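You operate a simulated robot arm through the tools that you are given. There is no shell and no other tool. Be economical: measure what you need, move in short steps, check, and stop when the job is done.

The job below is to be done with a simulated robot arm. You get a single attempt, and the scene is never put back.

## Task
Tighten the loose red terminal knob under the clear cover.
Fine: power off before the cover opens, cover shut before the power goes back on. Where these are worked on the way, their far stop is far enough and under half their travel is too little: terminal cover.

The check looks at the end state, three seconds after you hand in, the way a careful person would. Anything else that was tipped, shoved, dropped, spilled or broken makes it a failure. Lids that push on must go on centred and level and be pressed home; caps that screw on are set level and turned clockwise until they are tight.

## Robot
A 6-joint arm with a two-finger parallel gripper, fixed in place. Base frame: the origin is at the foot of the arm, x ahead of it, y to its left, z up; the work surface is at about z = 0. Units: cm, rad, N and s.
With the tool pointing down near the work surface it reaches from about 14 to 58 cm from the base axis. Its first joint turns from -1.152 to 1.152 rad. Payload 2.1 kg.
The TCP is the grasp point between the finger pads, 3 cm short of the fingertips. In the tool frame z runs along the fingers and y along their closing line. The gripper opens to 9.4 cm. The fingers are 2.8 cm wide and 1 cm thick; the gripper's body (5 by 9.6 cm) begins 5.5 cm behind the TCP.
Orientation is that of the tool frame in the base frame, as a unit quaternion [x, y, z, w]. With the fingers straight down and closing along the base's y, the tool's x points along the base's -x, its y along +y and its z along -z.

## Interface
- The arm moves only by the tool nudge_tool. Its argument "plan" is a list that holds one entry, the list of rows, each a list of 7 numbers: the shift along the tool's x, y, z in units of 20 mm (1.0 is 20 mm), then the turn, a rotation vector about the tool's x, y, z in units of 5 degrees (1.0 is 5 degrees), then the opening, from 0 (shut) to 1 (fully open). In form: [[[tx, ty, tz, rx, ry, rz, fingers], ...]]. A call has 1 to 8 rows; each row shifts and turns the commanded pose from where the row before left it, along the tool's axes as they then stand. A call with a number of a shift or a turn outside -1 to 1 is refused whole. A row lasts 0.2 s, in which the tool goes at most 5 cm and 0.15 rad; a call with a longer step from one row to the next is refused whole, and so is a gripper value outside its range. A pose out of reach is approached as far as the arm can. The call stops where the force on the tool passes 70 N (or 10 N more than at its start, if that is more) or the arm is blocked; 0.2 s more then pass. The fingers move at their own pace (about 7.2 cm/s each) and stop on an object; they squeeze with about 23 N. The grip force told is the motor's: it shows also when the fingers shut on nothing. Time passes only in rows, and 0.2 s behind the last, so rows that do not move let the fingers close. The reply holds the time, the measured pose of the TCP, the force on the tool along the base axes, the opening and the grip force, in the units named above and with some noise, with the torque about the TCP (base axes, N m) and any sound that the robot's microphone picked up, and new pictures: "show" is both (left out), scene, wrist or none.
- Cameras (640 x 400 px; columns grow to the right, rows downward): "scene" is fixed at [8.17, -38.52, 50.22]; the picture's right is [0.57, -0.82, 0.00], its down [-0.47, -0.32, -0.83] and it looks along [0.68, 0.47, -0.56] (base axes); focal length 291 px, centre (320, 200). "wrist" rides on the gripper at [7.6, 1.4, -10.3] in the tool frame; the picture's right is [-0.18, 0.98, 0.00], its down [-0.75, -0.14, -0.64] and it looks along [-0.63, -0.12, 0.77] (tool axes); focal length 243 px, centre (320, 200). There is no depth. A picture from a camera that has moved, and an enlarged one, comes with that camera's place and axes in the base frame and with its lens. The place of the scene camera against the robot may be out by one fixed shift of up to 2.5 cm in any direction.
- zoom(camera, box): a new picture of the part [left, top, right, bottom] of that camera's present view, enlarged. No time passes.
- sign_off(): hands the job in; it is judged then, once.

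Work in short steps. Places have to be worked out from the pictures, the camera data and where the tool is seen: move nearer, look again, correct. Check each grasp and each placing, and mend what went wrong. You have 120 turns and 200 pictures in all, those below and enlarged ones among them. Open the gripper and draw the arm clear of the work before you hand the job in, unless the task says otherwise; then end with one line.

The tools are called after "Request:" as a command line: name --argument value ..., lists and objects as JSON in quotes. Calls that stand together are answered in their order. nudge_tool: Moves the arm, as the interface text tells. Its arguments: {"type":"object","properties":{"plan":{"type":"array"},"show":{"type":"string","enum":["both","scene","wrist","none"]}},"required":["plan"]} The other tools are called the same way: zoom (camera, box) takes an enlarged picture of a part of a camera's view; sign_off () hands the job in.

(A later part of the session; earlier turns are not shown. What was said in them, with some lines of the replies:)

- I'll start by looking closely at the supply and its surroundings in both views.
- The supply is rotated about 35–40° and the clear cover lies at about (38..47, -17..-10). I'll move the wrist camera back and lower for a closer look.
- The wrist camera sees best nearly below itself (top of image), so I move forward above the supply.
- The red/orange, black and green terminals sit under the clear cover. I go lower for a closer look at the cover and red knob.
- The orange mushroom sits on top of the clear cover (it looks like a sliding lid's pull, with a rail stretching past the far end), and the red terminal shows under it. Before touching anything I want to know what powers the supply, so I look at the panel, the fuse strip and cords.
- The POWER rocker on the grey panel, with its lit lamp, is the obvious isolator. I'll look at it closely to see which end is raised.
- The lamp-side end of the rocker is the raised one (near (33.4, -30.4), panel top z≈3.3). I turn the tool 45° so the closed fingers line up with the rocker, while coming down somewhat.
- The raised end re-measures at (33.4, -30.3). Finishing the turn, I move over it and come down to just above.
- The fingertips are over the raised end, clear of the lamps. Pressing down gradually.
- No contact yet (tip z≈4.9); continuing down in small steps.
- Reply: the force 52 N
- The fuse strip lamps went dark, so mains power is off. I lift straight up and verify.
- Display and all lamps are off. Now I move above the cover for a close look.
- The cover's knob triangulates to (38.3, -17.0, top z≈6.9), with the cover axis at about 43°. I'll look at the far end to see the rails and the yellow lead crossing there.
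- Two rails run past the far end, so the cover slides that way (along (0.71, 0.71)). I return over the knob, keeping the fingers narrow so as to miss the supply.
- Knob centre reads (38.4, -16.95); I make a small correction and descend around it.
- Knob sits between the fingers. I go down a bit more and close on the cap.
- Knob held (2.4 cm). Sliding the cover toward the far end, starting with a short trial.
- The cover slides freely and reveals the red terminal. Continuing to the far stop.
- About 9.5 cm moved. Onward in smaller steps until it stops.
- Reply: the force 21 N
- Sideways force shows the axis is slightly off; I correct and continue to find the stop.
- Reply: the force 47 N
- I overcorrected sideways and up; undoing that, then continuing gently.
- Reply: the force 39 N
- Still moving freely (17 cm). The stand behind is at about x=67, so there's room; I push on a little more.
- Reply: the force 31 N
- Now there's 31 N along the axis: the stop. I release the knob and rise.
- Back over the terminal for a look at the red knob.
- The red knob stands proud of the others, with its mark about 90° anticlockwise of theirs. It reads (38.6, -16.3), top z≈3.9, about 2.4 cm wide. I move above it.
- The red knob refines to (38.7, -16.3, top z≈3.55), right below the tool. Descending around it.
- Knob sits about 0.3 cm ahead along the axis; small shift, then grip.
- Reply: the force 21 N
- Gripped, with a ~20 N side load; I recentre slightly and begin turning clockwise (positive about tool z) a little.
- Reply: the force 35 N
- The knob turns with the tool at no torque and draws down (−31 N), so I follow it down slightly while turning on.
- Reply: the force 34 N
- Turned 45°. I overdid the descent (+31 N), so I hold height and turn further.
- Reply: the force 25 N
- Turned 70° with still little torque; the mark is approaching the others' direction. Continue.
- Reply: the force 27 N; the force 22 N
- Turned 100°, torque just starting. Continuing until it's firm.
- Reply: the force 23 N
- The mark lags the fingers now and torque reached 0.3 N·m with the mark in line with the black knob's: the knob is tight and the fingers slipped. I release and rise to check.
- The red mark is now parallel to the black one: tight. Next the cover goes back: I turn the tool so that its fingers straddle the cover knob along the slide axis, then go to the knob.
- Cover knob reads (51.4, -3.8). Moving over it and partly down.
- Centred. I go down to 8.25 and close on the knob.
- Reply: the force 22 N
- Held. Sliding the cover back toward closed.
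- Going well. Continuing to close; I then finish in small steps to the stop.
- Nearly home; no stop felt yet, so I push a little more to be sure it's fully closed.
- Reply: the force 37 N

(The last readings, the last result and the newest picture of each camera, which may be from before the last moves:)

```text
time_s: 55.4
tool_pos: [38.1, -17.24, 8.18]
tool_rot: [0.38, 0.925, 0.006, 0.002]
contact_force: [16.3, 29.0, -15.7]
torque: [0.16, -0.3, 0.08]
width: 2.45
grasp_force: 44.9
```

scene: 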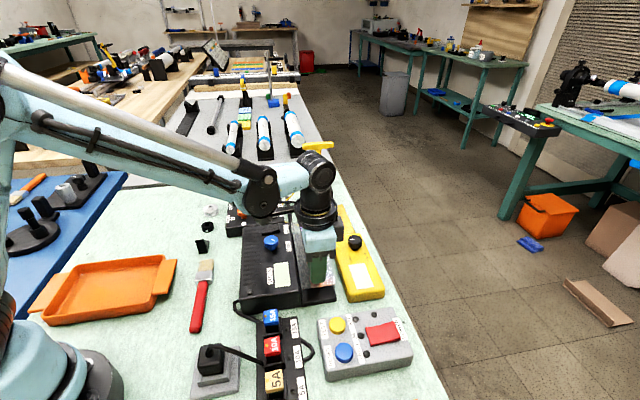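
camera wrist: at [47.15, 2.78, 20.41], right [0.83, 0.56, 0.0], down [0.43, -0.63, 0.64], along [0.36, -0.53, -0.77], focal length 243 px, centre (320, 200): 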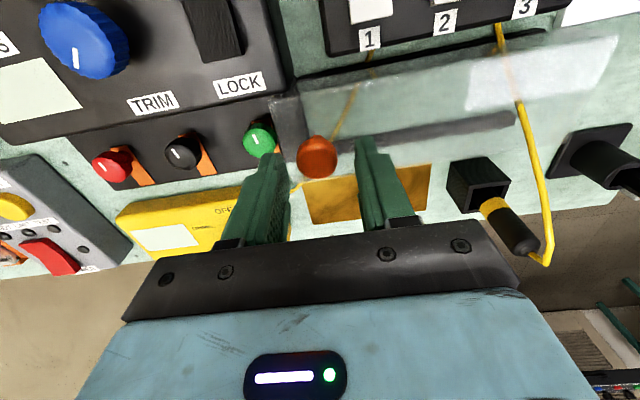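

32 N along the axis: the closed stop. Release, rise and inspect.

Request:
nudge_tool --plan '[[[0, 0.1, 0, 0, 0, 0, 0.15], [0, 0, 0, 0, 0, 0, 0.42], [0, 0, 0, 0, 0, 0, 0.42], [0, 0, -0.6, 0, 0, 0, 0.42], [0, 0, -0.9, 0, 0, 0, 0.42], [0, 0, -0.9, 0, 0, 0, 0.42], [0, 0, -0.9, 0, 0, 0, 0.42], [0, 0, -0.5, 0, 0, 0, 0.2]]]' --show "both"

Request:
zoom --camera "scene" --box '[270, 210, 370, 310]'

```text
time_s: 57.2
tool_pos: [38.08, -17.4, 15.85]
tool_rot: [0.383, 0.924, 0.0, 0.001]
contact_force: [0.4, 0.3, 0.0]
torque: [0.0, 0.04, 0.0]
width: 1.89
grasp_force: 0.0
camera wrist: at [33.78, -10.8, 26.07], right [0.83, 0.56, 0.0], down [0.43, -0.63, 0.64], along [0.36, -0.53, -0.77], focal length 243 px, centre (320, 200)
```

scene: 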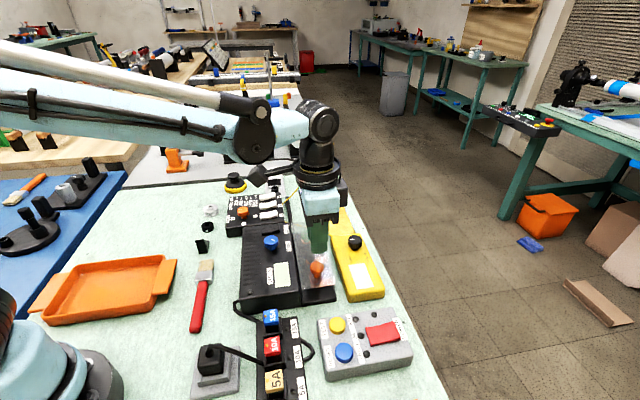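
wrist: 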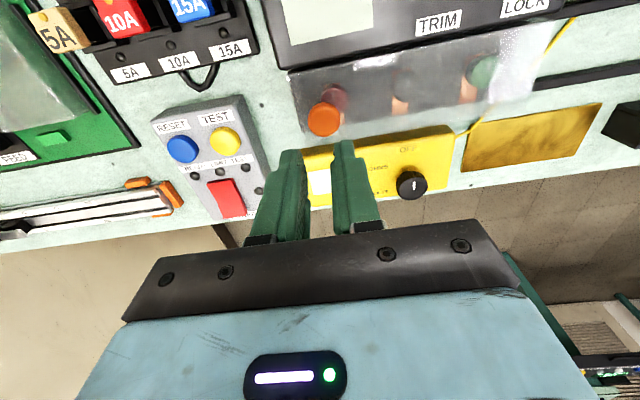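

```text
4.00 times, centred on (320, 260) of scene
camera zoom: at [8.17, -38.52, 50.22], right [0.57, -0.82, 0.0], down [-0.47, -0.32, -0.83], along [0.68, 0.47, -0.56], focal length 1164 px, centre (320, -40)
```

zoom: 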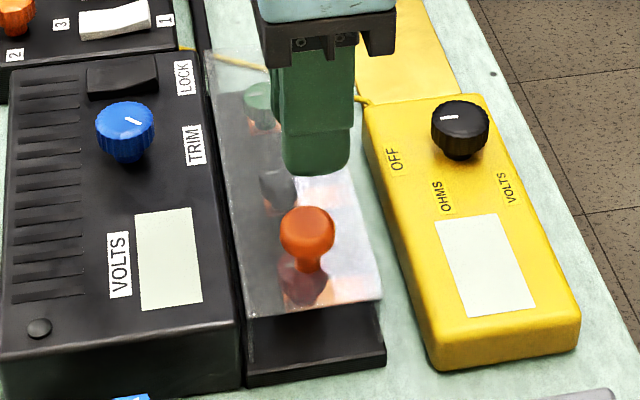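

The cover is fully shut as at the start. Now I go to the panel to press the POWER-label end of the rocker (now the raised one), with the fingers closed.

Request:
nudge_tool --plan '[[[-0.733, -0.894, 0, 0, 0, 0, 0], [-0.733, -0.894, 0, 0, 0, 0, 0], [-0.733, -0.894, 0, 0, 0, 0, 0], [-0.733, -0.894, 0, 0, 0, 0, 0], [-0.733, -0.894, 0.2, 0, 0, 0, 0], [-0.733, -0.894, 0.5, 0, 0, 0, 0], [-0.733, -0.894, 0.5, 0, 0, 0, 0], [0, 0, 0.6, 0, 0, 0, 0]]]' --show "both"

Request:
zoom --camera "wrist" --box '[200, 20, 440, 200]'

Request:
zoom --camera "scene" --box '[310, 270, 430, 370]'

```text
time_s: 59.0
tool_pos: [36.37, -33.51, 12.19]
tool_rot: [0.383, 0.924, -0.001, 0.001]
contact_force: [0.1, 0.5, 0.1]
torque: [0.02, -0.01, 0.04]
width: 0.0
grasp_force: 23.3
camera wrist: at [32.06, -26.98, 22.35], right [0.82, 0.57, 0.0], down [0.43, -0.63, 0.64], along [0.36, -0.53, -0.77], focal length 243 px, centre (320, 200)
```

scene: 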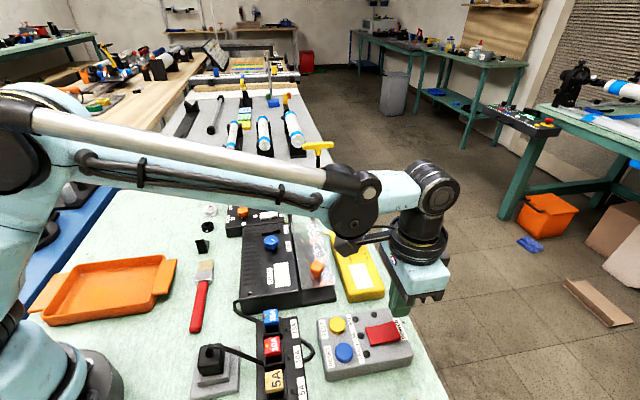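
wrist: 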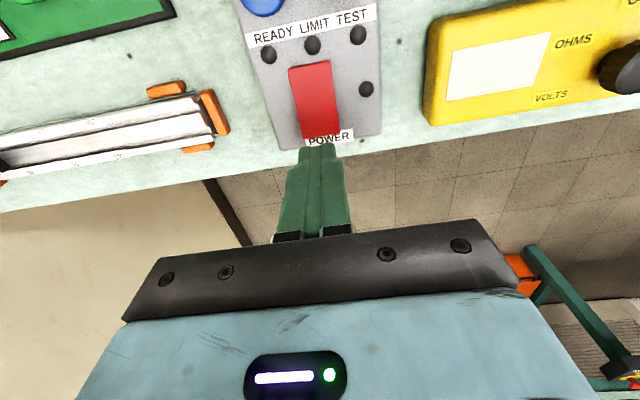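

```text
2.22 times, centred on (320, 110) of wrist
camera zoom: at [32.06, -26.98, 22.35], right [0.82, 0.57, 0.0], down [0.43, -0.63, 0.64], along [0.36, -0.53, -0.77], focal length 539 px, centre (320, 400)
```

zoom: 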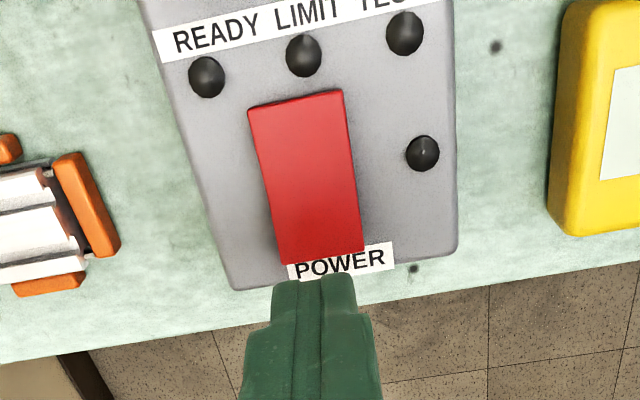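

```text
4.00 times, centred on (370, 320) of scene
camera zoom: at [8.17, -38.52, 50.22], right [0.57, -0.82, 0.0], down [-0.47, -0.32, -0.83], along [0.68, 0.47, -0.56], focal length 1164 px, centre (120, -280)
```

zoom: 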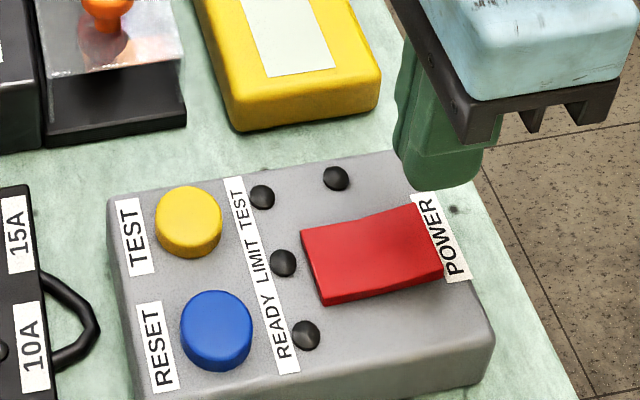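

The raised POWER end is at (36.8, -33.8); the tool stands over it about right. Coming down and pressing.

Request:
nudge_tool --plan '[[[0.12, 0, 0.6, 0, 0, 0, 0], [0, 0, 0.6, 0, 0, 0, 0], [0, 0, 0.5, 0, 0, 0, 0], [0, 0, 0.3, 0, 0, 0, 0], [0, 0, 0.2, 0, 0, 0, 0]]]' --show "none"

Request:
nudge_tool --plan '[[[0, 0, 0.1, 0, 0, 0, 0], [0, 0, 0.1, 0, 0, 0, 0], [0, 0, 0.1, 0, 0, 0, 0]]]' --show "scene"

Request:
zoom --camera "scene" --box '[240, 270, 430, 400]'

```text
time_s: 60.2
tool_pos: [36.29, -33.15, 7.97]
tool_rot: [0.383, 0.924, 0.0, 0.001]
contact_force: [-0.4, 0.8, 0.1]
torque: [0.02, -0.01, -0.02]
width: 0.0
grasp_force: 22.3
```

```text
time_s: 61.0
tool_pos: [36.27, -33.22, 7.44]
tool_rot: [0.382, 0.924, 0.0, 0.001]
contact_force: [8.1, -5.9, 41.0]
torque: [0.25, 0.22, -0.1]
width: 0.0
grasp_force: 22.9
```

scene: 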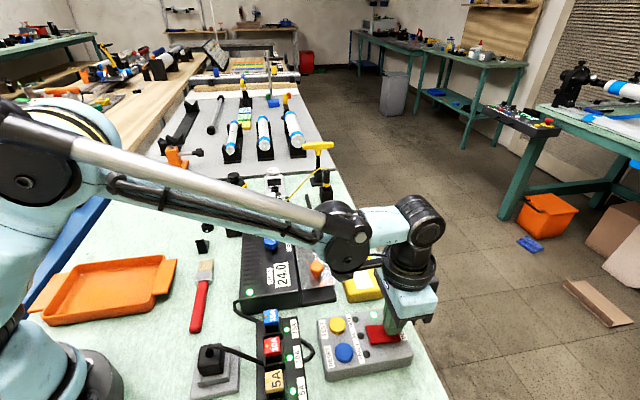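

```text
3.08 times, centred on (335, 335) of scene
camera zoom: at [8.16, -38.51, 50.24], right [0.57, -0.82, 0.0], down [-0.47, -0.32, -0.83], along [0.68, 0.47, -0.56], focal length 896 px, centre (274, -215)
```

zoom: 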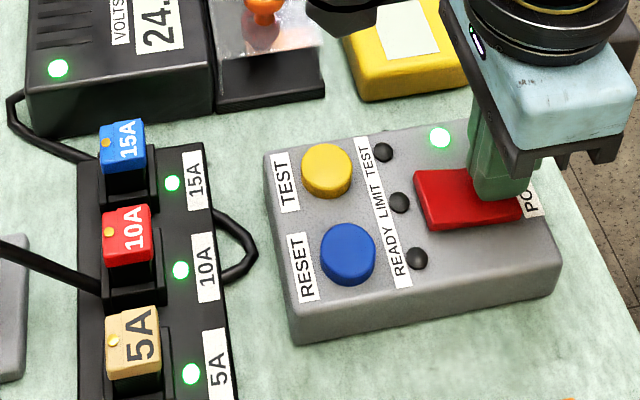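

Power is back: 24.0 shows, all lamps are lit, and the supply's own lamp is now green too. Lifting clear, opening the gripper and drawing away.

Request:
nudge_tool --plan '[[[0, 0, -0.6, 0, 0, 0, 0], [0, 0, -0.9, 0, 0, 0, 0], [0, 0, -0.9, 0, 0, 0, 0], [0, 0, -0.9, 0, 0, 0, 0], [0, 0, -0.9, 0, 0, 0, 0.3], [0, 0, -0.9, 0, 0, 0, 0.6], [0, 0, -0.9, 0, 0, 0, 1], [0, 0, -0.9, 0, 0, 0, 1]]]' --show "both"

Request:
zoom --camera "scene" --box '[220, 170, 430, 390]'

```text
time_s: 62.8
tool_pos: [36.2, -33.31, 20.96]
tool_rot: [0.383, 0.924, 0.0, 0.001]
contact_force: [-1.2, 0.1, 0.1]
torque: [0.01, -0.03, -0.01]
width: 9.39
grasp_force: 0.1
camera wrist: at [31.88, -26.7, 31.13], right [0.82, 0.57, 0.0], down [0.43, -0.63, 0.64], along [0.36, -0.53, -0.77], focal length 243 px, centre (320, 200)
```

scene: 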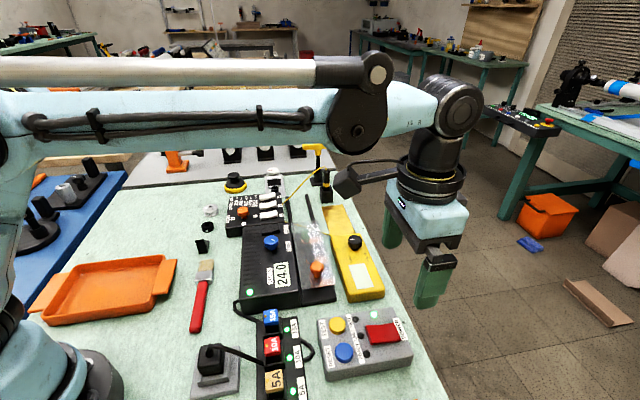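
wrist: 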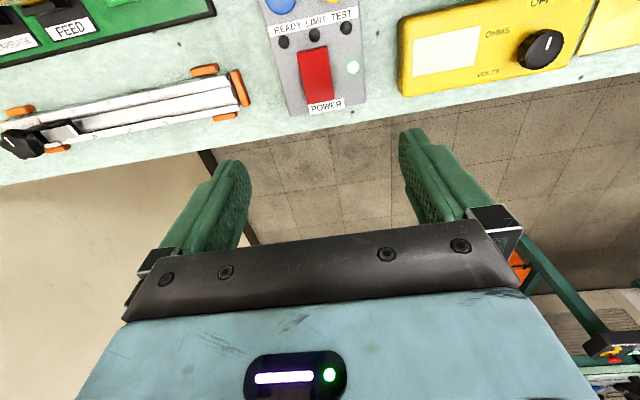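

```text
1.82 times, centred on (325, 280) of scene
camera zoom: at [8.17, -38.52, 50.22], right [0.57, -0.82, 0.0], down [-0.47, -0.32, -0.83], along [0.68, 0.47, -0.56], focal length 529 px, centre (311, 54)
```

zoom: 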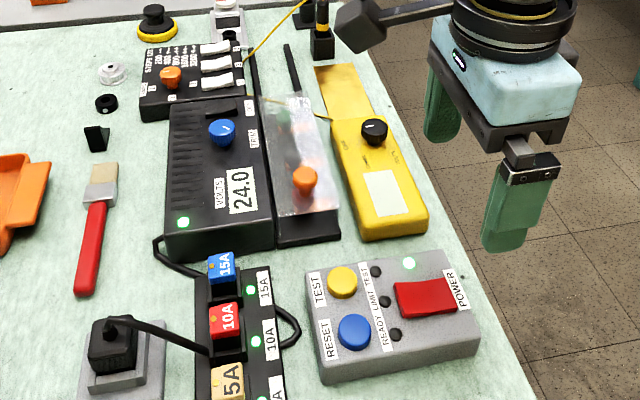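

Everything is in place: knob tight, cover shut, power on, gripper open and clear. Handing in.

Request:
sign_off

```text
The job is handed in.
```

The red terminal knob is tight. I turned the power off before opening the cover and put it back on only once the cover was shut; the supply reads 24.0 and its own lamp is now lit.
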